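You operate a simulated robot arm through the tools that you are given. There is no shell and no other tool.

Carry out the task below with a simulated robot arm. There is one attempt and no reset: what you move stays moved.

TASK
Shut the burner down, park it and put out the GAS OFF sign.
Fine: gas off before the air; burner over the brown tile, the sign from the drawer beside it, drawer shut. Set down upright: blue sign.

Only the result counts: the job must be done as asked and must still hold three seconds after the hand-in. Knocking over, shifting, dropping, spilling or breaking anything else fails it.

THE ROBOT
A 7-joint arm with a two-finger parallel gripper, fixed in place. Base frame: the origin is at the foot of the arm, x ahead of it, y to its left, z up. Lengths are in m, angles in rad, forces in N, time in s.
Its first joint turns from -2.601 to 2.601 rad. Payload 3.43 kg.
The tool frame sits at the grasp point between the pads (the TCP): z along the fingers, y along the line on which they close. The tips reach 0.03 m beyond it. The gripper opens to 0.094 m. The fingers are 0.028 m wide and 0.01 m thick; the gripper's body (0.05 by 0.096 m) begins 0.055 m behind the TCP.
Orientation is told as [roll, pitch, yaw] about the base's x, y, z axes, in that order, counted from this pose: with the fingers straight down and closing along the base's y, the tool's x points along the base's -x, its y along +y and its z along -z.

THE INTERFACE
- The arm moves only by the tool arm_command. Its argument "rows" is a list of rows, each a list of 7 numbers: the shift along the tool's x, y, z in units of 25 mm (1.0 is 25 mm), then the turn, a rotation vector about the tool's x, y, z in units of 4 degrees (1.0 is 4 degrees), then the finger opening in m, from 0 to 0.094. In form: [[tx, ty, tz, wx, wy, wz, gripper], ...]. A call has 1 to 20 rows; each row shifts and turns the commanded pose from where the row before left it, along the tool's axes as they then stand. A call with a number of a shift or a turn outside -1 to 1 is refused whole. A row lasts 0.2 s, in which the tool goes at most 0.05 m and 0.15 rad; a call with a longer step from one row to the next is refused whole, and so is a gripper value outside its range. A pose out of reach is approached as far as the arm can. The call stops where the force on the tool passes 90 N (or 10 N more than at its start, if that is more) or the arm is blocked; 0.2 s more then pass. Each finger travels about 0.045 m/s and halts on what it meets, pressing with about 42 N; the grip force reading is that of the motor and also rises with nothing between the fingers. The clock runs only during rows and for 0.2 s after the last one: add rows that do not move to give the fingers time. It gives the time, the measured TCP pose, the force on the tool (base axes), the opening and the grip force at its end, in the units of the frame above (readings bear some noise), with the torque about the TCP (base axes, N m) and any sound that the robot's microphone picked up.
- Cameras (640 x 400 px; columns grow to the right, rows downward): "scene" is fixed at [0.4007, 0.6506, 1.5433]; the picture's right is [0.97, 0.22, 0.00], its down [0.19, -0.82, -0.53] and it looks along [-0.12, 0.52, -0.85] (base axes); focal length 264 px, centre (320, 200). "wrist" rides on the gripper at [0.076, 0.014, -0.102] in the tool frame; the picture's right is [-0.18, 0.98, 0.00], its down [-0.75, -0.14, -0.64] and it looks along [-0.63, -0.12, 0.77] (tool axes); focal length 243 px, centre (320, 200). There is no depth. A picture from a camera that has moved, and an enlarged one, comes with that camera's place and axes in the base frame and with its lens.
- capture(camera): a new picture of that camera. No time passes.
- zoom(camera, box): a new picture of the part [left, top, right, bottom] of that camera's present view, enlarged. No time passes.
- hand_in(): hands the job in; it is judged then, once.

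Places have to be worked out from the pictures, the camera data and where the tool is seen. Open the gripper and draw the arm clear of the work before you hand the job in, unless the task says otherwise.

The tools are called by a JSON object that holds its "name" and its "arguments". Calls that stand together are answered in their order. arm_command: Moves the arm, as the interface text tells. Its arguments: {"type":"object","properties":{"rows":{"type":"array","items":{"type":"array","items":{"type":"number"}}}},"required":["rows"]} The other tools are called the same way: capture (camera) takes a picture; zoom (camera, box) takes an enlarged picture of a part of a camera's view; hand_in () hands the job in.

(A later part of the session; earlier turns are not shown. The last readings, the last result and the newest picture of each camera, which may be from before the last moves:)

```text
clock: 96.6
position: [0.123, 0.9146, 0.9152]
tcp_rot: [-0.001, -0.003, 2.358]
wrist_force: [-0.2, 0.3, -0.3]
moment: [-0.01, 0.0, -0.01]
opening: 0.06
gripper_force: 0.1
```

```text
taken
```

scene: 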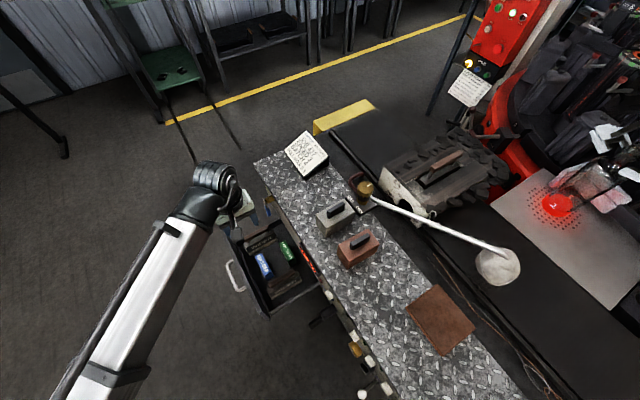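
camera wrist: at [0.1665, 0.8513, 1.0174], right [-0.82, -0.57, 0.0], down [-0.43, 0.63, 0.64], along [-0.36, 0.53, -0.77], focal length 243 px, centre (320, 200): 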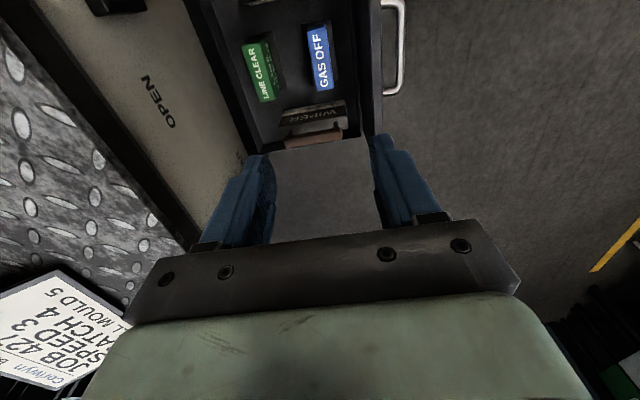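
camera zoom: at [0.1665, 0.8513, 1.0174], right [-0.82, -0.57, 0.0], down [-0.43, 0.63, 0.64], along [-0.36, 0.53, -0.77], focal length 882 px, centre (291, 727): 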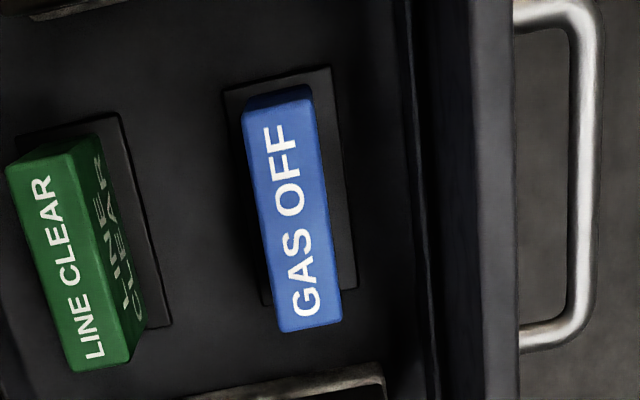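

The sign is within a few millimetres of the grasp axis and well aligned. I correct 4.5 mm and 2 mm and descend to z = 0.64 to check clearances.

{"name": "arm_command", "arguments": {"rows": [[0.18, 0.09, 0.9, 0, 0, 0, 0.06], [0, 0, 1, 0, 0, 0, 0.06], [0, 0, 1, 0, 0, 0, 0.06], [0, 0, 1, 0, 0, 0, 0.06], [0, 0, 1, 0, 0, 0, 0.06], [0, 0, 1, 0, 0, 0, 0.06], [0, 0, 1, 0, 0, 0, 0.06], [0, 0, 1, 0, 0, 0, 0.06], [0, 0, 1, 0, 0, 0, 0.06], [0, 0, 1, 0, 0, 0, 0.06], [0, 0, 1, 0, 0, 0, 0.06]]}}

{"name": "capture", "arguments": {"camera": "wrist"}}

{"name": "zoom", "arguments": {"camera": "scene", "box": [200, 190, 330, 300]}}

```text
clock: 99.0
position: [0.1241, 0.9102, 0.6434]
tcp_rot: [-0.002, -0.001, 2.359]
wrist_force: [0.3, 0.0, 0.5]
moment: [-0.01, -0.01, -0.01]
opening: 0.0601
gripper_force: 0.1
```

```text
taken
camera wrist: at [0.1691, 0.8466, 0.7452], right [-0.82, -0.57, 0.0], down [-0.43, 0.63, 0.64], along [-0.36, 0.53, -0.77], focal length 243 px, centre (320, 200)
```

wrist: 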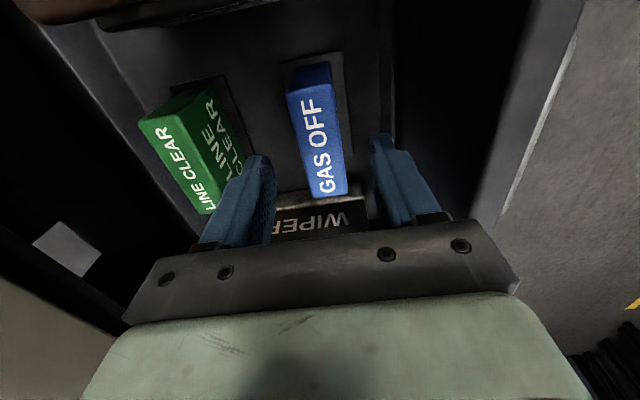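

```text
3.64 times, centred on (265, 245) of scene
camera zoom: at [0.4007, 0.6506, 1.5433], right [0.97, 0.22, 0.0], down [0.19, -0.82, -0.53], along [-0.12, 0.52, -0.85], focal length 959 px, centre (520, 36)
```

zoom: 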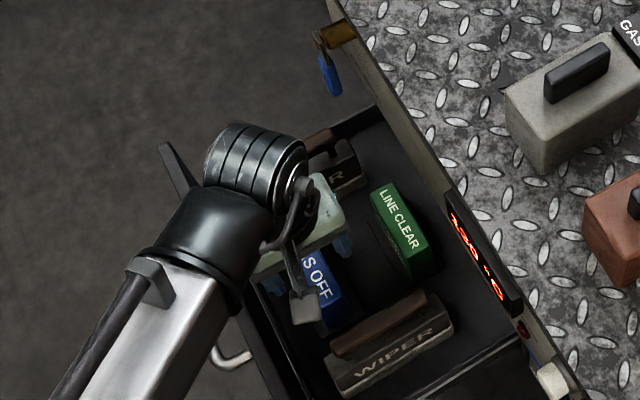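

The fingers straddle the sign evenly, with about 1 cm to the drawer's front plate and plenty to the green sign. I descend in small steps, watching the force.

{"name": "arm_command", "arguments": {"rows": [[0, 0, 0.4, 0, 0, 0, 0.06], [0, 0, 0.4, 0, 0, 0, 0.06], [0, 0, 0.4, 0, 0, 0, 0.06]]}}

{"name": "arm_command", "arguments": {"rows": [[0, 0, 0.4, 0, 0, 0, 0.06], [0, 0, 0.4, 0, 0, 0, 0.06]]}}

{"name": "capture", "arguments": {"camera": "wrist"}}

{"name": "zoom", "arguments": {"camera": "scene", "box": [200, 190, 330, 300]}}

```text
clock: 99.8
position: [0.125, 0.9098, 0.6121]
tcp_rot: [-0.001, -0.001, 2.359]
wrist_force: [0.0, 0.1, 0.6]
moment: [0.03, -0.01, 0.04]
opening: 0.0601
gripper_force: 0.0
```

```text
clock: 100.4
position: [0.1251, 0.9096, 0.5942]
tcp_rot: [0.0, -0.002, 2.358]
wrist_force: [-0.9, 0.5, 0.3]
moment: [0.01, 0.02, -0.03]
opening: 0.0599
gripper_force: 0.1
```

```text
taken
camera wrist: at [0.1683, 0.8463, 0.695], right [-0.82, -0.57, 0.0], down [-0.43, 0.63, 0.64], along [-0.36, 0.53, -0.77], focal length 243 px, centre (320, 200)
```

wrist: 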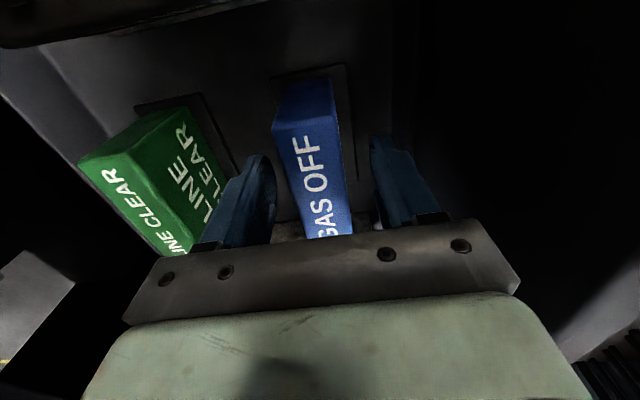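

```text
3.64 times, centred on (265, 245) of scene
camera zoom: at [0.4007, 0.6506, 1.5433], right [0.97, 0.22, 0.0], down [0.19, -0.82, -0.53], along [-0.12, 0.52, -0.85], focal length 959 px, centre (520, 36)
```

zoom: 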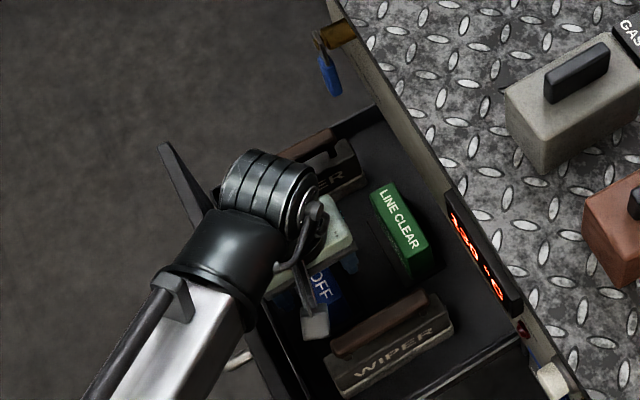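

No contact so far. I lower another 12 mm and close on the sign.

{"name": "arm_command", "arguments": {"rows": [[0, 0, 0.25, 0, 0, 0, 0.06], [0, 0, 0.23, 0, 0, 0, 0.06], [0, 0, 0, 0, 0, 0, 0.045], [0, 0, 0, 0, 0, 0, 0.035], [0, 0, 0, 0, 0, 0, 0.02], [0, 0, 0, 0, 0, 0, 0.0], [0, 0, 0, 0, 0, 0, 0.0]]}}

{"name": "capture", "arguments": {"camera": "wrist"}}

```text
clock: 102.0
position: [0.1249, 0.9095, 0.5809]
tcp_rot: [-0.003, -0.002, 2.358]
wrist_force: [0.0, 0.5, -0.6]
moment: [-0.03, -0.01, -0.03]
opening: 0.0337
gripper_force: 42.1
```

```text
taken
camera wrist: at [0.1679, 0.8466, 0.6832], right [-0.82, -0.57, 0.0], down [-0.43, 0.63, 0.64], along [-0.36, 0.53, -0.77], focal length 243 px, centre (320, 200)
```

wrist: 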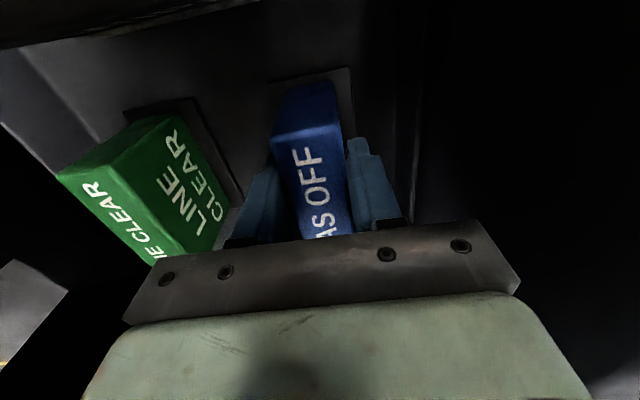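

The sign is gripped (34 mm, 42 N). I lift it gently 2.5 cm and check that it comes along without slipping.

{"name": "arm_command", "arguments": {"rows": [[0, 0, -0.2, 0, 0, 0, 0.0], [0, 0, -0.3, 0, 0, 0, 0.0], [0, 0, -0.5, 0, 0, 0, 0.0]]}}

{"name": "capture", "arguments": {"camera": "wrist"}}

{"name": "zoom", "arguments": {"camera": "scene", "box": [200, 190, 330, 300]}}

```text
clock: 102.8
position: [0.1244, 0.9102, 0.6058]
tcp_rot: [-0.003, 0.001, 2.359]
wrist_force: [0.1, -0.1, -1.5]
moment: [-0.01, -0.03, 0.0]
opening: 0.0342
gripper_force: 42.0
```

```text
taken
camera wrist: at [0.1673, 0.8475, 0.7083], right [-0.82, -0.57, 0.0], down [-0.43, 0.63, 0.64], along [-0.36, 0.53, -0.77], focal length 243 px, centre (320, 200)
```

wrist: 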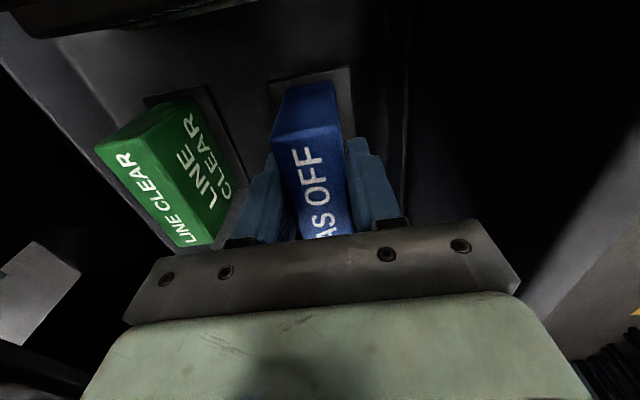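

```text
3.64 times, centred on (265, 245) of scene
camera zoom: at [0.4007, 0.6506, 1.5433], right [0.97, 0.22, 0.0], down [0.19, -0.82, -0.53], along [-0.12, 0.52, -0.85], focal length 959 px, centre (520, 36)
```

zoom: 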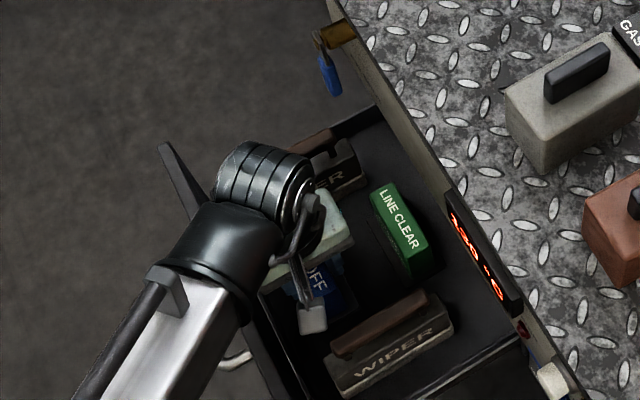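

The sign follows the hand securely (weight about 1.5 N). I lift it straight up to z ≈ 1.08, clear of the bench top.

{"name": "arm_command", "arguments": {"rows": [[0, 0, -1, 0, 0, 0, 0.0], [0, 0, -1, 0, 0, 0, 0.0], [0, 0, -1, 0, 0, 0, 0.0], [0, 0, -1, 0, 0, 0, 0.0], [0, 0, -1, 0, 0, 0, 0.0], [0, 0, -1, 0, 0, 0, 0.0], [0, 0, -1, 0, 0, 0, 0.0], [0, 0, -1, 0, 0, 0, 0.0], [0, 0, -1, 0, 0, 0, 0.0], [0, 0, -1, 0, 0, 0, 0.0], [0, 0, -1, 0, 0, 0, 0.0], [0, 0, -1, 0, 0, 0, 0.0], [0, 0, -1, 0, 0, 0, 0.0], [0, 0, -1, 0, 0, 0, 0.0], [0, 0, -1, 0, 0, 0, 0.0], [0, 0, -1, 0, 0, 0, 0.0], [0, 0, -1, 0, 0, 0, 0.0], [0, 0, -1, 0, 0, 0, 0.0], [0, 0, -1, 0, 0, 0, 0.0]]}}

{"name": "capture", "arguments": {"camera": "wrist"}}

{"name": "capture", "arguments": {"camera": "scene"}}

```text
clock: 106.8
position: [0.1246, 0.9086, 1.0821]
tcp_rot: [-0.002, 0.001, 2.36]
wrist_force: [-0.7, -0.3, -2.8]
moment: [0.0, 0.01, 0.02]
opening: 0.0338
gripper_force: 41.6
```

```text
taken
camera wrist: at [0.1692, 0.8447, 1.1836], right [-0.82, -0.57, 0.0], down [-0.43, 0.63, 0.64], along [-0.36, 0.53, -0.77], focal length 243 px, centre (320, 200)
```

wrist: 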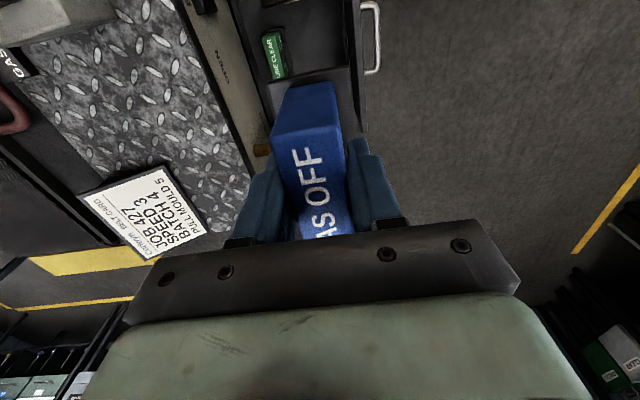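

```text
taken
```

scene: 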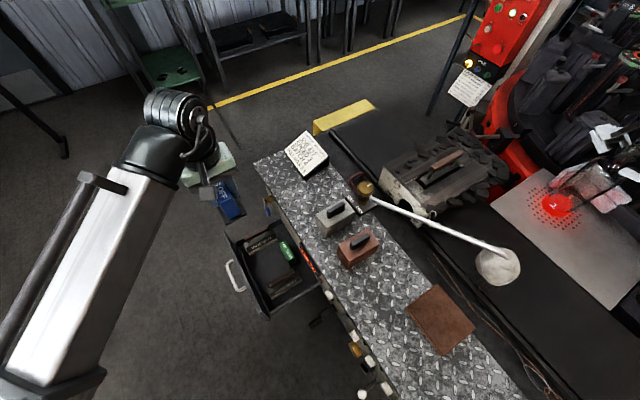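

I carry the sign rightward along the bench front at this height.

{"name": "arm_command", "arguments": {"rows": [[0.991, 0, 0, 0, 0, 0, 0.0], [0.991, 0, 0, 0, 0, 0, 0.0], [0.991, 0, 0, 0, 0, 0, 0.0], [0.991, 0, 0, 0, 0, 0, 0.0], [0.991, 0, 0, 0, 0, 0, 0.0], [0.991, 0, 0, 0, 0, 0, 0.0], [0.991, 0, 0, 0, 0, 0, 0.0], [0.991, 0, 0, 0, 0, 0, 0.0], [0.991, 0, 0, 0, 0, 0, 0.0], [0.991, 0, 0, 0, 0, 0, 0.0], [0.991, 0, 0, 0, 0, 0, 0.0], [0.991, 0, 0, 0, 0, 0, 0.0], [0.991, 0, 0, 0, 0, 0, 0.0], [0.991, 0, 0, 0, 0, 0, 0.0], [0.991, 0, 0, 0, 0, 0, 0.0], [0.991, 0, 0, 0, 0, 0, 0.0], [0.991, 0, 0, 0, 0, 0, 0.0], [0.991, 0, 0, 0, 0, 0, 0.0]]}}

{"name": "capture", "arguments": {"camera": "wrist"}}

{"name": "capture", "arguments": {"camera": "scene"}}

```text
clock: 110.6
position: [0.4389, 0.5938, 1.0811]
tcp_rot: [-0.002, -0.002, 2.356]
wrist_force: [0.1, -0.9, -1.0]
moment: [-0.03, -0.01, 0.03]
opening: 0.0338
gripper_force: 41.7
```

```text
taken
camera wrist: at [0.4826, 0.5299, 1.1828], right [-0.82, -0.57, 0.0], down [-0.43, 0.63, 0.64], along [-0.36, 0.53, -0.77], focal length 243 px, centre (320, 200)
```

wrist: 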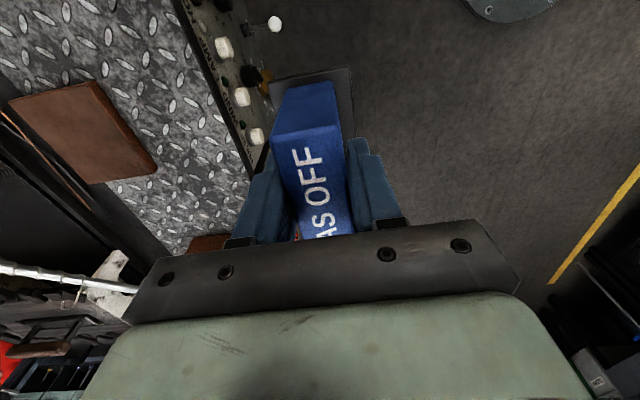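

```text
taken
```

scene: 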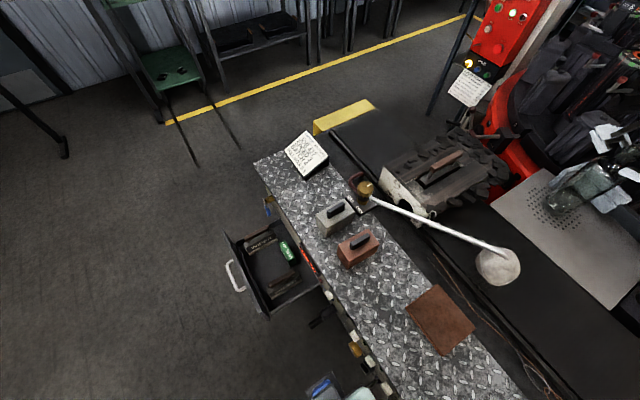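

The sign is level with the tile's position along the bench. I move it outward over the free plate in front of the brown tile.

{"name": "arm_command", "arguments": {"rows": [[0, -0.893, 0, 0, 0, 0, 0.0], [0, -0.893, 0, 0, 0, 0, 0.0], [0, -0.893, 0, 0, 0, 0, 0.0], [0, -0.893, 0, 0, 0, 0, 0.0], [0, -0.893, 0, 0, 0, 0, 0.0], [0, -0.893, 0, 0, 0, 0, 0.0], [0, -0.893, 0, 0, 0, 0, 0.0], [0, -0.893, 0, 0, 0, 0, 0.0]]}}

{"name": "capture", "arguments": {"camera": "wrist"}}

{"name": "capture", "arguments": {"camera": "scene"}}

```text
clock: 112.4
position: [0.5671, 0.7204, 1.0818]
tcp_rot: [-0.002, -0.002, 2.36]
wrist_force: [-0.7, -0.3, -0.5]
moment: [0.06, 0.01, 0.04]
opening: 0.0337
gripper_force: 42.1
```

```text
taken
camera wrist: at [0.6102, 0.6572, 1.184], right [-0.82, -0.57, 0.0], down [-0.43, 0.63, 0.64], along [-0.36, 0.53, -0.77], focal length 243 px, centre (320, 200)
```

wrist: 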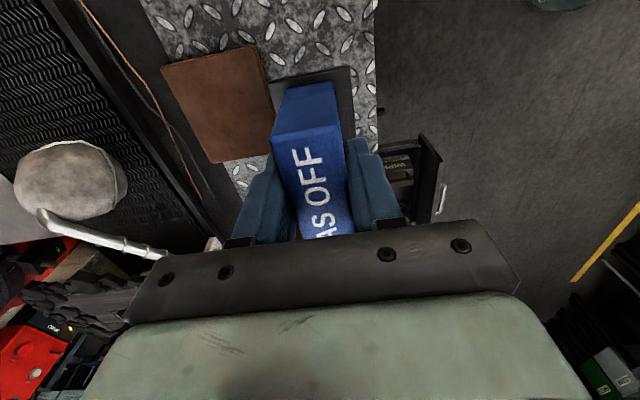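

```text
taken
```

scene: 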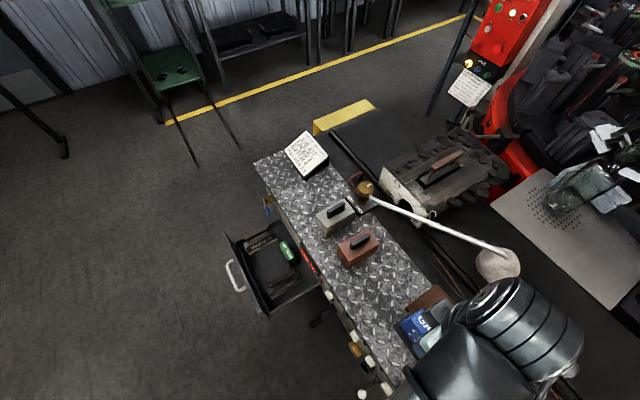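

The sign is over the clear plate just in front of the tile (out 0.909, left 0.115). I lower to z = 0.97 and then feel for the bench in small steps.

{"name": "arm_command", "arguments": {"rows": [[0, 0, 0.894, 0, 0, 0, 0.0], [0, 0, 0.894, 0, 0, 0, 0.0], [0, 0, 0.894, 0, 0, 0, 0.0], [0, 0, 0.894, 0, 0, 0, 0.0], [0, 0, 0.894, 0, 0, 0, 0.0]]}}

{"name": "zoom", "arguments": {"camera": "scene", "box": [380, 280, 500, 370]}}

{"name": "arm_command", "arguments": {"rows": [[0, 0, 0.2, 0, 0, 0, 0.0]]}}

{"name": "arm_command", "arguments": {"rows": [[0, 0, 0.2, 0, 0, 0, 0.0]]}}

```text
clock: 113.6
position: [0.5662, 0.7218, 0.9685]
tcp_rot: [-0.001, -0.003, 2.358]
wrist_force: [-0.3, 0.6, -1.2]
moment: [0.01, 0.02, 0.01]
opening: 0.0336
gripper_force: 41.9
```

```text
4.44 times, centred on (440, 325) of scene
camera zoom: at [0.4007, 0.6506, 1.5433], right [0.97, 0.22, 0.0], down [0.19, -0.82, -0.53], along [-0.12, 0.52, -0.85], focal length 1172 px, centre (-213, -356)
```

zoom: 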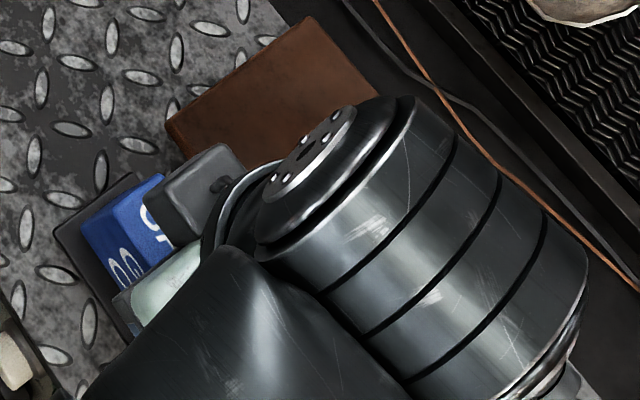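

```text
clock: 114.0
position: [0.5653, 0.721, 0.9646]
tcp_rot: [-0.001, -0.002, 2.357]
wrist_force: [-0.8, -0.1, -1.4]
moment: [0.0, 0.02, 0.01]
opening: 0.0337
gripper_force: 41.5
```

```text
clock: 114.4
position: [0.5656, 0.7212, 0.9627]
tcp_rot: [-0.006, -0.003, 2.357]
wrist_force: [0.2, 3.7, 35.4]
moment: [-0.27, -0.14, -0.01]
opening: 0.0338
gripper_force: 42.0
```

Contact came centred under the hand at z ≈ 0.963 with 35 N, so the sign is on the bench. I ease up 3 mm to take off the pressure, then release.

{"name": "arm_command", "arguments": {"rows": [[0, 0, -0.12, 0, 0, 0, 0.0], [0, 0, 0, 0, 0, 0, 0.0]]}}

{"name": "arm_command", "arguments": {"rows": [[0, 0, 0, 0, 0, 0, 0.04], [0, 0, 0, 0, 0, 0, 0.05], [0, 0, 0, 0, 0, 0, 0.06], [0, 0, 0, 0, 0, 0, 0.06]]}}

{"name": "capture", "arguments": {"camera": "wrist"}}

```text
clock: 115.0
position: [0.5669, 0.721, 0.9623]
tcp_rot: [-0.001, -0.001, 2.361]
wrist_force: [-5.3, 5.8, 19.1]
moment: [0.1, -0.03, 0.01]
opening: 0.0338
gripper_force: 41.9
```

```text
clock: 116.0
position: [0.5671, 0.7199, 0.9623]
tcp_rot: [0.0, -0.001, 2.358]
wrist_force: [0.2, -0.7, -0.5]
moment: [0.02, 0.0, -0.03]
opening: 0.06
gripper_force: 0.1
```

```text
taken
camera wrist: at [0.6106, 0.6573, 1.0645], right [-0.82, -0.57, 0.0], down [-0.43, 0.63, 0.64], along [-0.36, 0.53, -0.77], focal length 243 px, centre (320, 200)
```

wrist: 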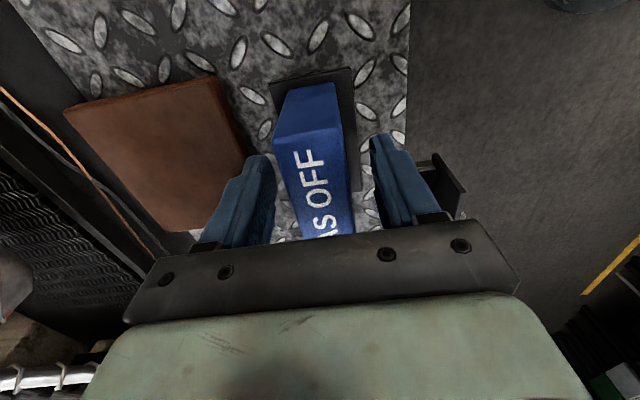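

The sign stands free with nothing pressing on it. I rise straight up and check that it stays upright.

{"name": "arm_command", "arguments": {"rows": [[0, 0, -0.5, 0, 0, 0, 0.06], [0, 0, -0.8, 0, 0, 0, 0.06], [0, 0, -1, 0, 0, 0, 0.06], [0, 0, -1, 0, 0, 0, 0.06], [0, 0, -1, 0, 0, 0, 0.06]]}}

{"name": "capture", "arguments": {"camera": "wrist"}}

{"name": "capture", "arguments": {"camera": "scene"}}

```text
clock: 117.2
position: [0.5666, 0.7219, 1.069]
tcp_rot: [-0.002, -0.002, 2.359]
wrist_force: [-0.2, -0.2, -0.8]
moment: [-0.02, -0.01, -0.02]
opening: 0.0601
gripper_force: 0.1
```

```text
taken
camera wrist: at [0.6101, 0.658, 1.1718], right [-0.82, -0.57, 0.0], down [-0.43, 0.63, 0.64], along [-0.36, 0.53, -0.77], focal length 243 px, centre (320, 200)
```

wrist: 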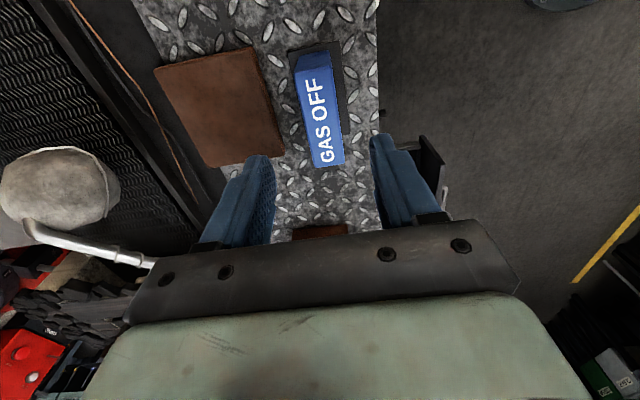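

```text
taken
```

scene: 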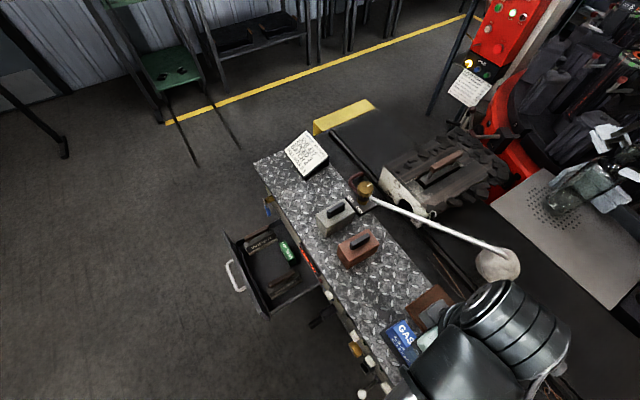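

The sign stands upright right beside the tile. Now for the burner: I zoom in from both cameras to measure the pipe and head before touching it.

{"name": "zoom", "arguments": {"camera": "wrist", "box": [0, 120, 200, 300]}}

{"name": "zoom", "arguments": {"camera": "scene", "box": [400, 180, 540, 290]}}

```text
2.22 times, centred on (100, 210) of wrist
camera zoom: at [0.6101, 0.658, 1.1718], right [-0.82, -0.57, 0.0], down [-0.43, 0.63, 0.64], along [-0.36, 0.53, -0.77], focal length 539 px, centre (809, 178)
```

zoom: 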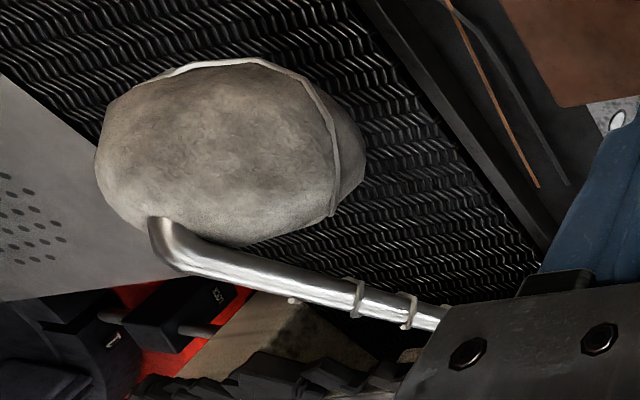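

```text
3.64 times, centred on (470, 235) of scene
camera zoom: at [0.4007, 0.6506, 1.5433], right [0.97, 0.22, 0.0], down [0.19, -0.82, -0.53], along [-0.12, 0.52, -0.85], focal length 959 px, centre (-226, 73)
```

zoom: 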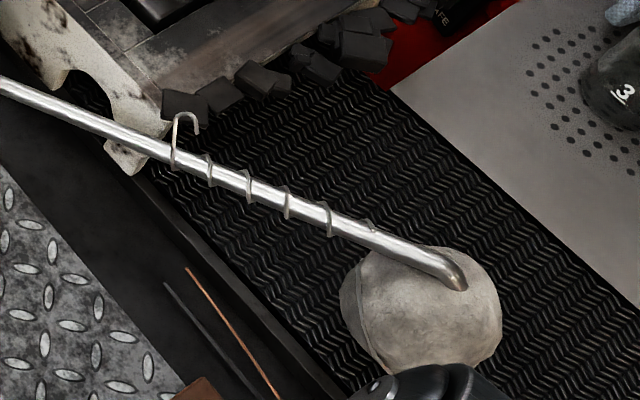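

I now place the burner head at (out 1.161, left 0.133, z 0.993), with its pipe rising from the valve at z 0.947 to about 1.034. I'll grip the pipe near the coil at left ≈ 0.25; first I lift away and set the hand's heading and a 45° tilt to match it.

{"name": "arm_command", "arguments": {"rows": [[-0.85, -0.4, -0.6, 0, 0, 0, 0.06], [-0.85, -0.4, -0.6, 0, 0, 0, 0.06], [-0.85, -0.4, -0.6, 0, 0, 0, 0.06], [-0.85, -0.4, -0.6, 0, 0, 0, 0.06], [0, 0, 0, 0, 0, -0.86, 0.06], [0, 0, 0, 0, 0, -0.86, 0.06], [0, 0, 0, 0, 0, -0.86, 0.06], [0, 0, 0, 0, 0, -0.86, 0.06], [0, 0, 0, 0, 0, -0.86, 0.06]]}}

{"name": "arm_command", "arguments": {"rows": [[0, 0, 0, 0.9375, 0, 0, 0.06], [0, 0, 0, 0.9375, 0, 0, 0.06], [0, 0, 0, 0.9375, 0, 0, 0.06], [0, 0, 0, 0.9375, 0, 0, 0.06], [0, 0, 0, 0.9375, 0, 0, 0.06], [0, 0, 0, 0.9375, 0, 0, 0.06], [0, 0, 0, 0.9375, 0, 0, 0.06], [0, 0, 0, 0.9375, 0, 0, 0.06], [0, 0, 0, 0.9375, 0, 0, 0.06], [0, 0, 0, 0.9375, 0, 0, 0.06], [0, 0, 0, 0.9375, 0, 0, 0.06], [0, 0, 0, 0.9375, 0, 0, 0.06], [0, 0, 0, 0, 0, -0.867, 0.06], [0, 0, 0, 0, 0, -0.867, 0.06], [0, 0, 0, 0, 0, -0.867, 0.06]]}}

{"name": "capture", "arguments": {"camera": "wrist"}}

{"name": "capture", "arguments": {"camera": "scene"}}

```text
clock: 119.2
position: [0.5352, 0.808, 1.1304]
tcp_rot: [-0.002, 0.0, 2.659]
wrist_force: [-0.3, -0.6, 0.7]
moment: [-0.05, -0.02, -0.04]
opening: 0.0598
gripper_force: 0.1
```

```text
clock: 122.4
position: [0.5348, 0.8099, 1.1302]
tcp_rot: [-0.778, 0.129, 2.788]
wrist_force: [0.3, 0.5, 0.0]
moment: [-0.01, -0.01, 0.0]
opening: 0.0598
gripper_force: 0.1
```

```text
taken
camera wrist: at [0.5691, 0.709, 1.2018], right [-0.33, -0.62, -0.71], down [-0.89, -0.05, 0.45], along [-0.32, 0.78, -0.54], focal length 243 px, centre (320, 200)
```

wrist: 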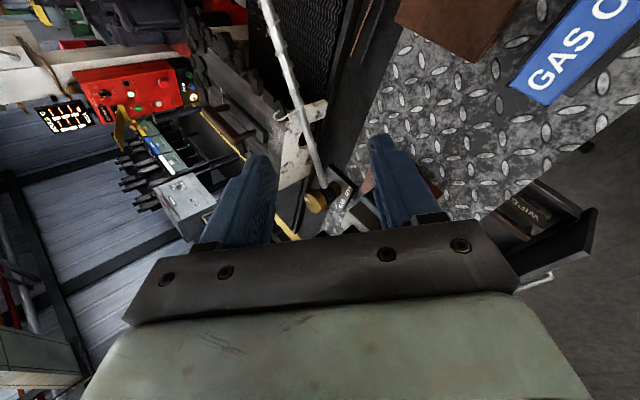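

```text
taken
```

scene: 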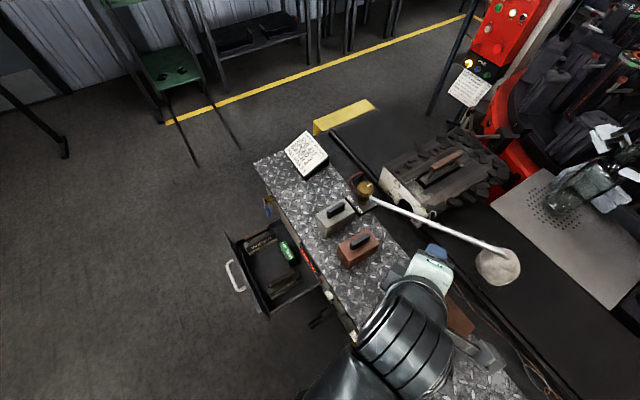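

The orientation is set with the finger plane along the sloping pipe. I zoom in to pin down the pipe's position from this view.

{"name": "zoom", "arguments": {"camera": "wrist", "box": [230, 0, 390, 200]}}

{"name": "zoom", "arguments": {"camera": "scene", "box": [370, 180, 530, 290]}}

```text
2.00 times, centred on (310, 100) of wrist
camera zoom: at [0.5691, 0.709, 1.2018], right [-0.33, -0.62, -0.71], down [-0.89, -0.05, 0.45], along [-0.32, 0.78, -0.54], focal length 485 px, centre (340, 400)
```

zoom: 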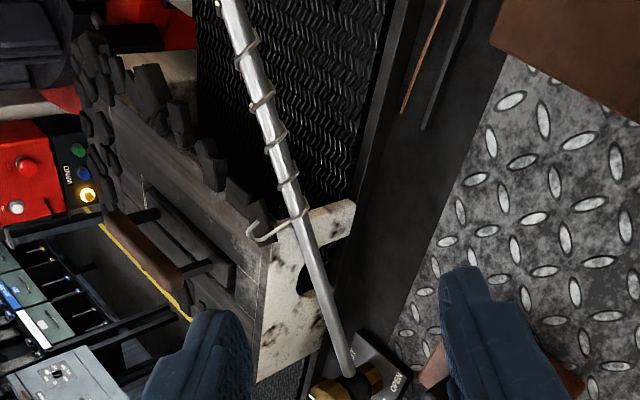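

```text
3.64 times, centred on (450, 235) of scene
camera zoom: at [0.4007, 0.6506, 1.5433], right [0.97, 0.22, 0.0], down [0.19, -0.82, -0.53], along [-0.12, 0.52, -0.85], focal length 959 px, centre (-153, 73)
```

zoom: 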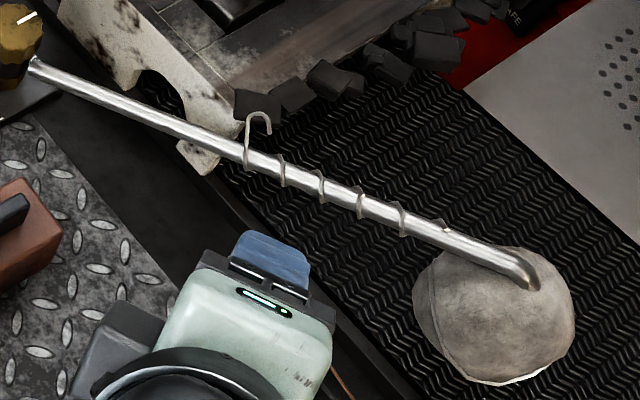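

Two views agree on the pipe: about (1.1135, 0.252, 1.008) between the first coil turns. I move to a standby point 8 cm short of it along the finger axis.

{"name": "arm_command", "arguments": {"rows": [[0.058, -0.273, 0.927, 0, 0, 0, 0.05], [0.058, -0.273, 0.927, 0, 0, 0, 0.05], [0.058, -0.273, 0.927, 0, 0, 0, 0.05], [0.058, -0.273, 0.927, 0, 0, 0, 0.05], [0.058, -0.273, 0.927, 0, 0, 0, 0.05]]}}

{"name": "capture", "arguments": {"camera": "wrist"}}

{"name": "zoom", "arguments": {"camera": "scene", "box": [370, 180, 530, 290]}}

```text
clock: 123.6
position: [0.5861, 0.9027, 1.0726]
tcp_rot: [-0.779, 0.128, 2.788]
wrist_force: [-0.2, 0.4, -0.1]
moment: [-0.01, -0.01, 0.01]
opening: 0.05
gripper_force: 0.0
```

```text
taken
camera wrist: at [0.6189, 0.8019, 1.1445], right [-0.33, -0.62, -0.71], down [-0.89, -0.04, 0.46], along [-0.32, 0.78, -0.54], focal length 243 px, centre (320, 200)
```

wrist: 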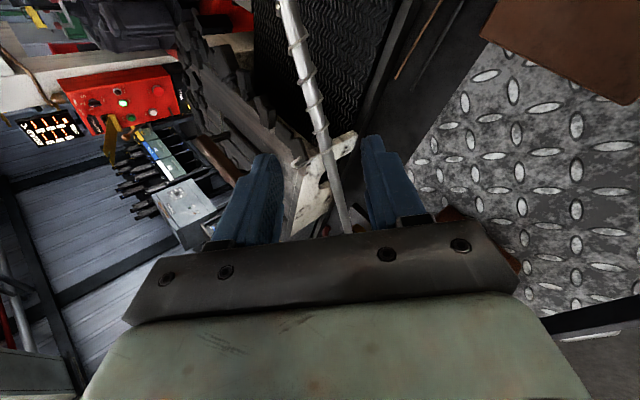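

```text
3.64 times, centred on (450, 235) of scene
camera zoom: at [0.4007, 0.6506, 1.5433], right [0.97, 0.22, 0.0], down [0.19, -0.82, -0.53], along [-0.12, 0.52, -0.85], focal length 959 px, centre (-153, 73)
```

zoom: 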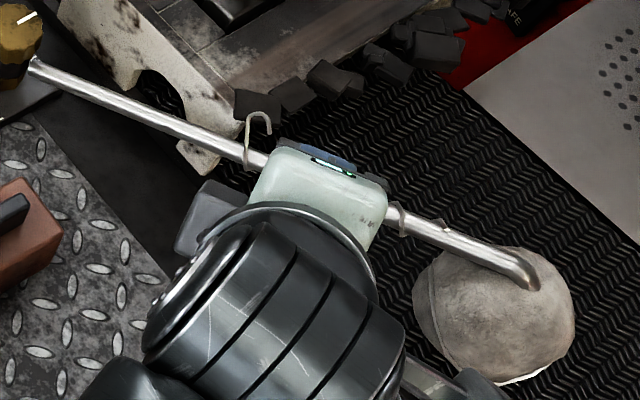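

The pipe passes right through the middle of the finger gap, as predicted. I advance 8 cm so the fingers straddle it.

{"name": "arm_command", "arguments": {"rows": [[0, 0, 0.8, 0, 0, 0, 0.05], [0, 0, 0.8, 0, 0, 0, 0.05], [0, 0, 0.8, 0, 0, 0, 0.05], [0, 0, 0.8, 0, 0, 0, 0.05]]}}

{"name": "capture", "arguments": {"camera": "wrist"}}

{"name": "zoom", "arguments": {"camera": "scene", "box": [370, 180, 530, 290]}}

```text
clock: 124.6
position: [0.6106, 0.9528, 1.0171]
tcp_rot: [-0.78, 0.127, 2.787]
wrist_force: [0.5, 0.2, -0.3]
moment: [-0.01, -0.03, 0.01]
opening: 0.05
gripper_force: 0.0
```

```text
taken
camera wrist: at [0.6448, 0.8524, 1.0885], right [-0.33, -0.62, -0.71], down [-0.89, -0.04, 0.46], along [-0.32, 0.78, -0.54], focal length 243 px, centre (320, 200)
```

wrist: 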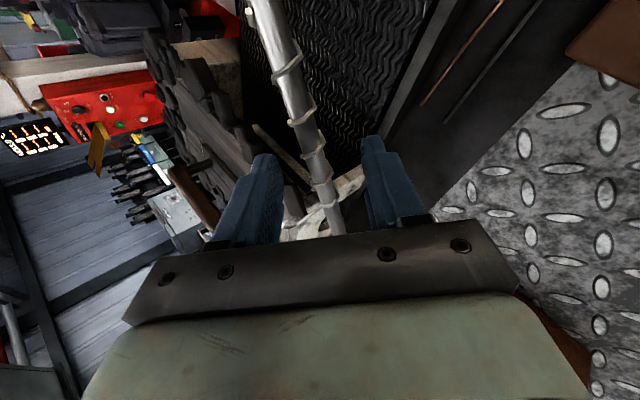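

```text
3.64 times, centred on (450, 235) of scene
camera zoom: at [0.4007, 0.6506, 1.5433], right [0.97, 0.22, 0.0], down [0.19, -0.82, -0.53], along [-0.12, 0.52, -0.85], focal length 959 px, centre (-153, 73)
```

zoom: 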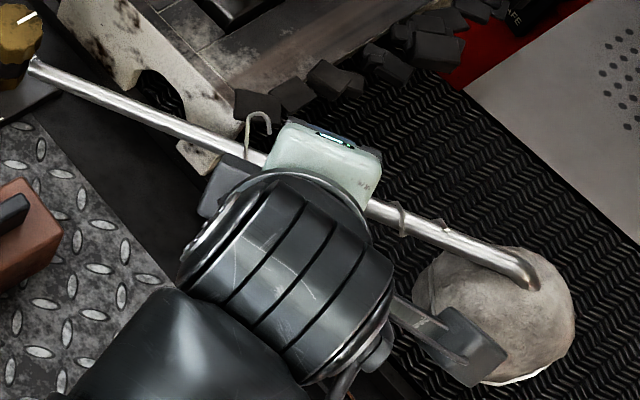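

The pipe is in the gap and nothing is touching. I close on it.

{"name": "arm_command", "arguments": {"rows": [[0, 0, 0, 0, 0, 0, 0.035], [0, 0, 0, 0, 0, 0, 0.022], [0, 0, 0, 0, 0, 0, 0.01], [0, 0, 0, 0, 0, 0, 0.0], [0, 0, 0, 0, 0, 0, 0.0]]}}

{"name": "capture", "arguments": {"camera": "wrist"}}

```text
clock: 125.8
position: [0.6098, 0.9524, 1.0176]
tcp_rot: [-0.779, 0.133, 2.79]
wrist_force: [-3.2, 0.2, 9.9]
moment: [-0.47, -1.21, 0.53]
opening: 0.0132
gripper_force: 45.1
```

```text
taken
camera wrist: at [0.6443, 0.8523, 1.0896], right [-0.33, -0.62, -0.71], down [-0.89, -0.05, 0.45], along [-0.32, 0.78, -0.54], focal length 243 px, centre (320, 200)
```

wrist: 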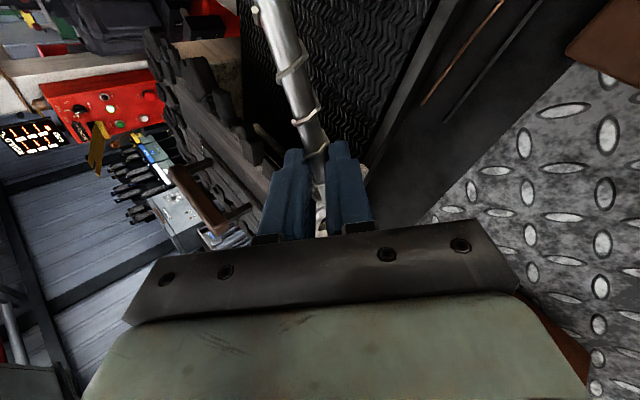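

The pipe is held (13 mm) with modest force. I swing it clockwise about the valve axis, toward the robot, starting with 8°.

{"name": "arm_command", "arguments": {"rows": [[-0.0635, 0.202, -0.211, -0.0663, 0.3482, 0.3528, 0.0], [-0.0635, 0.202, -0.211, -0.0663, 0.3482, 0.3528, 0.0], [-0.0635, 0.202, -0.211, -0.0663, 0.3482, 0.3528, 0.0], [-0.0635, 0.202, -0.211, -0.0663, 0.3482, 0.3528, 0.0]]}}

{"name": "capture", "arguments": {"camera": "wrist"}}

{"name": "zoom", "arguments": {"camera": "scene", "box": [340, 170, 540, 345]}}

```text
clock: 126.8
position: [0.5921, 0.9275, 1.0181]
tcp_rot: [-0.781, 0.129, 2.649]
wrist_force: [-4.2, 0.7, 22.2]
moment: [-0.43, -1.1, 0.67]
opening: 0.0134
gripper_force: 45.0
```

```text
taken
camera wrist: at [0.6125, 0.8239, 1.0893], right [-0.41, -0.57, -0.71], down [-0.89, 0.08, 0.45], along [-0.2, 0.82, -0.54], focal length 243 px, centre (320, 200)
```

wrist: 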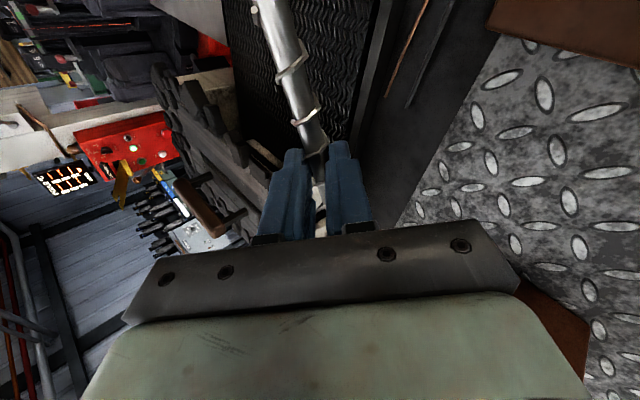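

```text
2.29 times, centred on (440, 258) of scene
camera zoom: at [0.4007, 0.6506, 1.5433], right [0.97, 0.22, 0.0], down [0.19, -0.82, -0.53], along [-0.12, 0.52, -0.85], focal length 603 px, centre (46, 69)
```

zoom: 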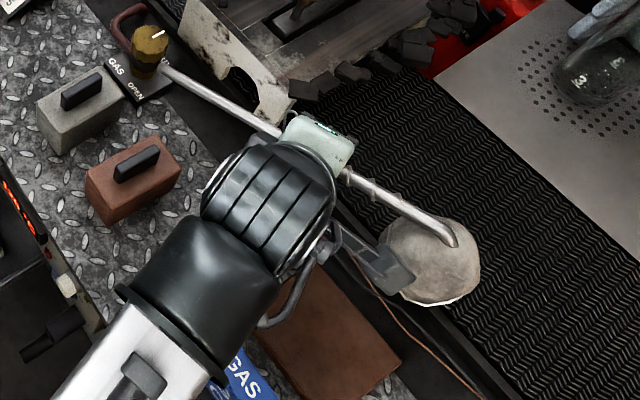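

The burner swings smoothly with the hand. I take up a couple of millimetres of vertical strain and continue another 8°.

{"name": "arm_command", "arguments": {"rows": [[-0.0529, 0.146, -0.267, -0.0663, 0.3482, 0.3528, 0.0], [-0.0635, 0.202, -0.211, -0.0663, 0.3482, 0.3528, 0.0], [-0.0635, 0.202, -0.211, -0.0663, 0.3482, 0.3528, 0.0], [-0.0635, 0.202, -0.211, -0.0663, 0.3482, 0.3528, 0.0]]}}

{"name": "capture", "arguments": {"camera": "wrist"}}

{"name": "zoom", "arguments": {"camera": "scene", "box": [340, 170, 540, 345]}}

```text
clock: 127.8
position: [0.5738, 0.9054, 1.0174]
tcp_rot: [-0.78, 0.127, 2.51]
wrist_force: [-8.7, 5.8, 13.7]
moment: [-0.59, -0.72, 0.96]
opening: 0.0133
gripper_force: 45.0
```

```text
taken
camera wrist: at [0.5779, 0.801, 1.0896], right [-0.49, -0.51, -0.71], down [-0.87, 0.2, 0.46], along [-0.09, 0.84, -0.54], focal length 243 px, centre (320, 200)
```

wrist: 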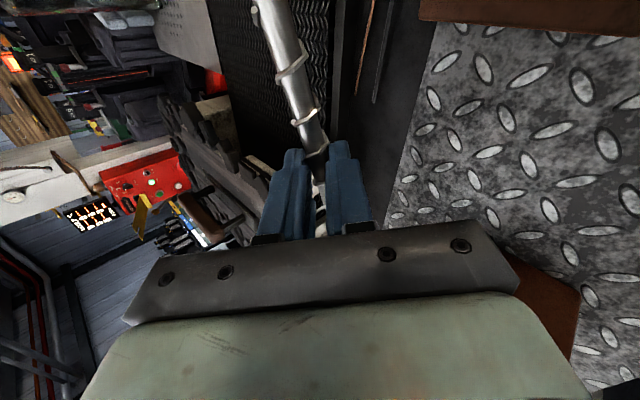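

```text
2.29 times, centred on (440, 258) of scene
camera zoom: at [0.4007, 0.6506, 1.5433], right [0.97, 0.22, 0.0], down [0.19, -0.82, -0.53], along [-0.12, 0.52, -0.85], focal length 603 px, centre (46, 69)
```

zoom: 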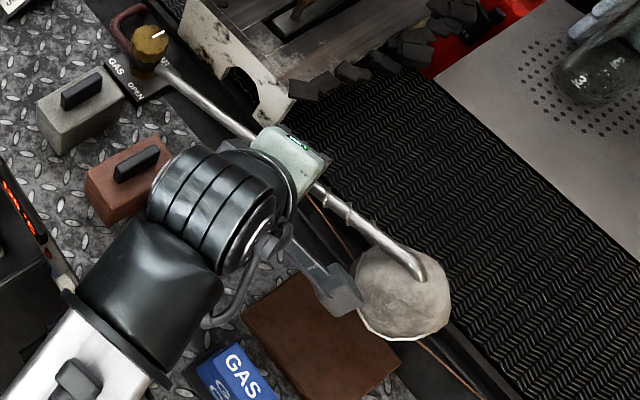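

About 16° done, and the head is near out 1.07, so roughly 8° more brings it over the tile's centre. I complete the swing.

{"name": "arm_command", "arguments": {"rows": [[-0.0582, 0.174, -0.239, -0.0663, 0.3482, 0.3528, 0.0], [-0.0635, 0.202, -0.211, -0.0663, 0.3482, 0.3528, 0.0], [-0.0635, 0.202, -0.211, -0.0663, 0.3482, 0.3528, 0.0], [-0.0635, 0.202, -0.211, -0.0663, 0.3482, 0.3528, 0.0]]}}

{"name": "capture", "arguments": {"camera": "wrist"}}

{"name": "zoom", "arguments": {"camera": "scene", "box": [340, 170, 540, 345]}}

{"name": "zoom", "arguments": {"camera": "scene", "box": [380, 260, 540, 380]}}

```text
clock: 128.8
position: [0.5494, 0.8888, 1.0186]
tcp_rot: [-0.772, 0.127, 2.368]
wrist_force: [-8.5, -0.7, -8.4]
moment: [-0.51, 0.63, 1.72]
opening: 0.0135
gripper_force: 45.0
```

```text
taken
camera wrist: at [0.54, 0.783, 1.0902], right [-0.56, -0.44, -0.7], down [-0.83, 0.32, 0.46], along [0.03, 0.84, -0.54], focal length 243 px, centre (320, 200)
```

wrist: 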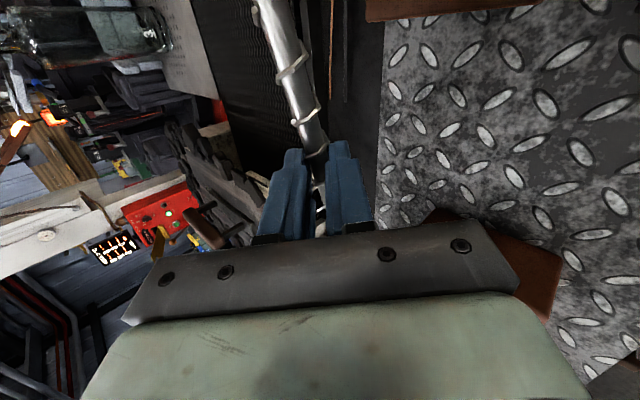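

```text
2.29 times, centred on (440, 258) of scene
camera zoom: at [0.4007, 0.6506, 1.5433], right [0.97, 0.22, 0.0], down [0.19, -0.82, -0.53], along [-0.12, 0.52, -0.85], focal length 603 px, centre (46, 69)
```

zoom: 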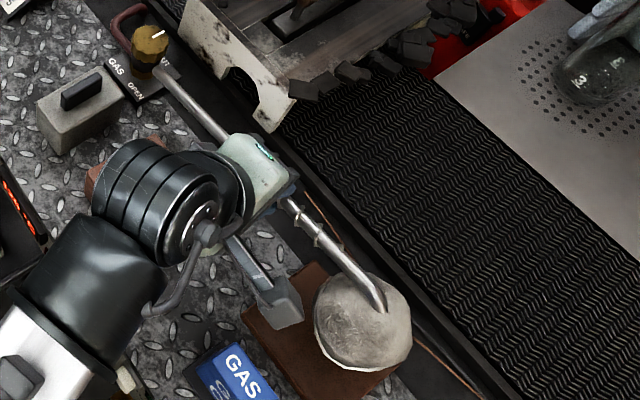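

```text
3.33 times, centred on (460, 320) of scene
camera zoom: at [0.4007, 0.6506, 1.5433], right [0.97, 0.22, 0.0], down [0.19, -0.82, -0.53], along [-0.12, 0.52, -0.85], focal length 879 px, centre (-147, -200)
```

zoom: 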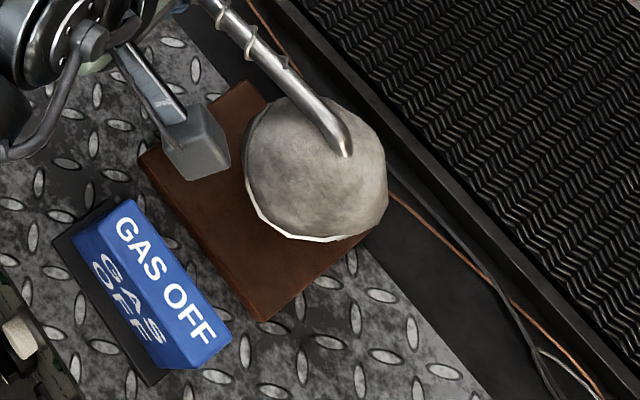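

The burner head is now over the tile's centre (about 1.020, 0.114), and the sign stands undisturbed beside it. I open the fingers and back out along the finger axis.

{"name": "arm_command", "arguments": {"rows": [[0, 0, 0, 0, 0, 0, 0.025], [0, 0, 0, 0, 0, 0, 0.05], [0, 0, 0, 0, 0, 0, 0.05], [0, 0, -0.4, 0, 0, 0, 0.05], [0, 0, -0.8, 0, 0, 0, 0.05], [0, 0, -1, 0, 0, 0, 0.05], [0, 0, -1, 0, 0, 0, 0.05], [0, 0, -1, 0, 0, 0, 0.05]]}}

{"name": "capture", "arguments": {"camera": "wrist"}}

{"name": "zoom", "arguments": {"camera": "scene", "box": [300, 170, 540, 370]}}

```text
clock: 130.6
position: [0.4916, 0.8418, 1.0922]
tcp_rot: [-0.776, 0.13, 2.368]
wrist_force: [-0.8, 0.3, 0.0]
moment: [-0.01, -0.01, 0.0]
opening: 0.0497
gripper_force: 0.0
```

```text
taken
camera wrist: at [0.4819, 0.7367, 1.1643], right [-0.56, -0.44, -0.71], down [-0.83, 0.32, 0.46], along [0.03, 0.84, -0.54], focal length 243 px, centre (320, 200)
```

wrist: 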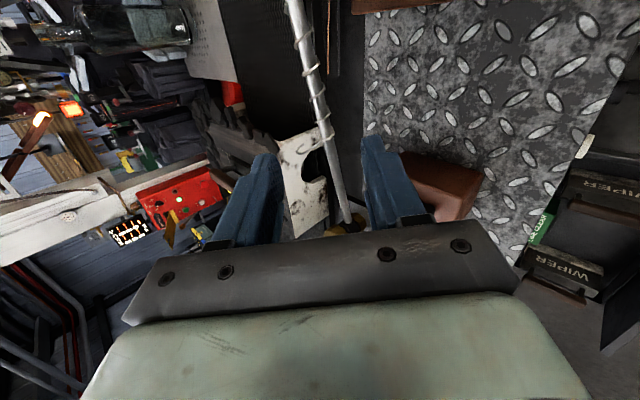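

```text
2.00 times, centred on (420, 270) of scene
camera zoom: at [0.4007, 0.6506, 1.5433], right [0.97, 0.22, 0.0], down [0.19, -0.82, -0.53], along [-0.12, 0.52, -0.85], focal length 527 px, centre (120, 60)
```

zoom: 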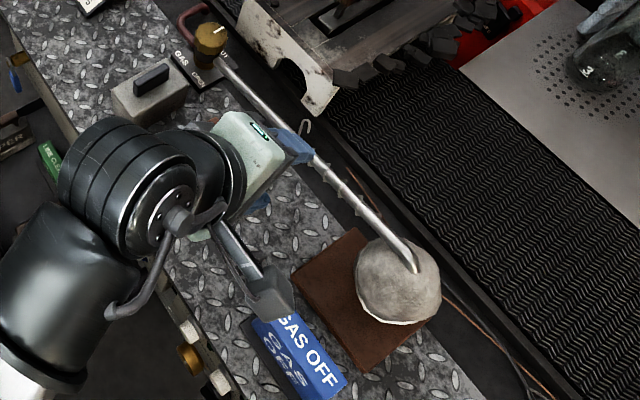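

The burner stays parked over the tile. I rise, draw the hand back clear of the bench and straighten it to a 60° tilt with fingers closing, ready to push the drawer shut.

{"name": "arm_command", "arguments": {"rows": [[0.13, -0.695, -0.708, 0, 0, 0, 0.05], [0.13, -0.695, -0.708, 0, 0, 0, 0.05], [-0.018, 0.712, -0.702, 0, 0, 0, 0.05], [-0.018, 0.712, -0.702, 0, 0, 0, 0.05], [-0.018, 0.712, -0.702, 0, 0, 0, 0.05], [-0.018, 0.712, -0.702, 0, 0, 0, 0.05], [-0.018, 0.712, -0.702, 0, 0, 0, 0.05], [-0.018, 0.712, -0.702, 0, 0, 0, 0.05], [-0.018, 0.712, -0.702, 0, 0, 0, 0.05], [-0.018, 0.712, -0.702, 0, 0, 0, 0.05], [-0.018, 0.712, -0.702, 0, 0, 0, 0.05], [0, 0, 0, 0, 0, 0.867, 0.03], [0, 0, 0, 0, 0, 0.867, 0.02], [0, 0, 0, 0, 0, 0.867, 0.0], [0, 0, 0, 0, -0.578, -0.589, 0.0], [0, 0, 0, 0, -0.578, -0.589, 0.0], [0, 0, 0, 0.97, 0, 0, 0.0], [0, 0, 0, 0.97, 0, 0, 0.0], [0, 0, 0, 0.97, 0, 0, 0.0], [0, 0, 0, 0.97, 0, 0, 0.0]]}}

{"name": "capture", "arguments": {"camera": "scene"}}

{"name": "zoom", "arguments": {"camera": "scene", "box": [300, 170, 540, 370]}}

```text
clock: 134.8
position: [0.3324, 0.6835, 1.1431]
tcp_rot: [-1.054, 0.002, 2.356]
wrist_force: [0.3, -0.1, -0.1]
moment: [0.02, 0.02, 0.01]
opening: 0.0
gripper_force: 33.0
```

```text
taken
```

scene: 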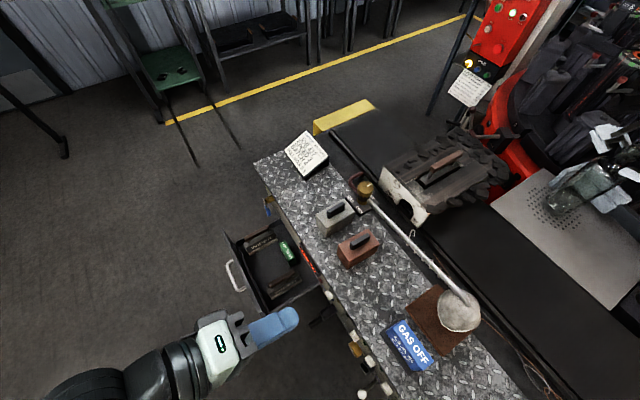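

```text
2.00 times, centred on (420, 270) of scene
camera zoom: at [0.4007, 0.6506, 1.5433], right [0.97, 0.22, 0.0], down [0.19, -0.82, -0.53], along [-0.12, 0.52, -0.85], focal length 527 px, centre (120, 60)
```

zoom: 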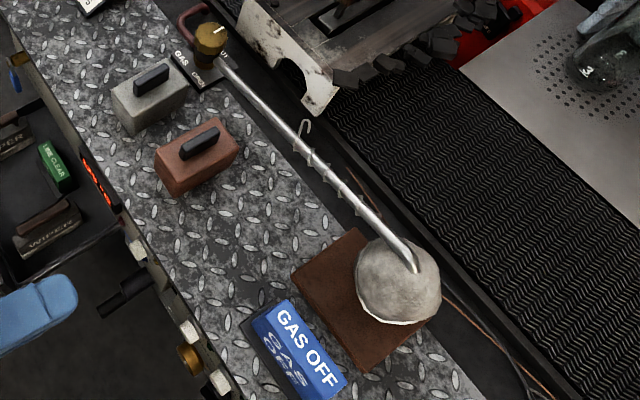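

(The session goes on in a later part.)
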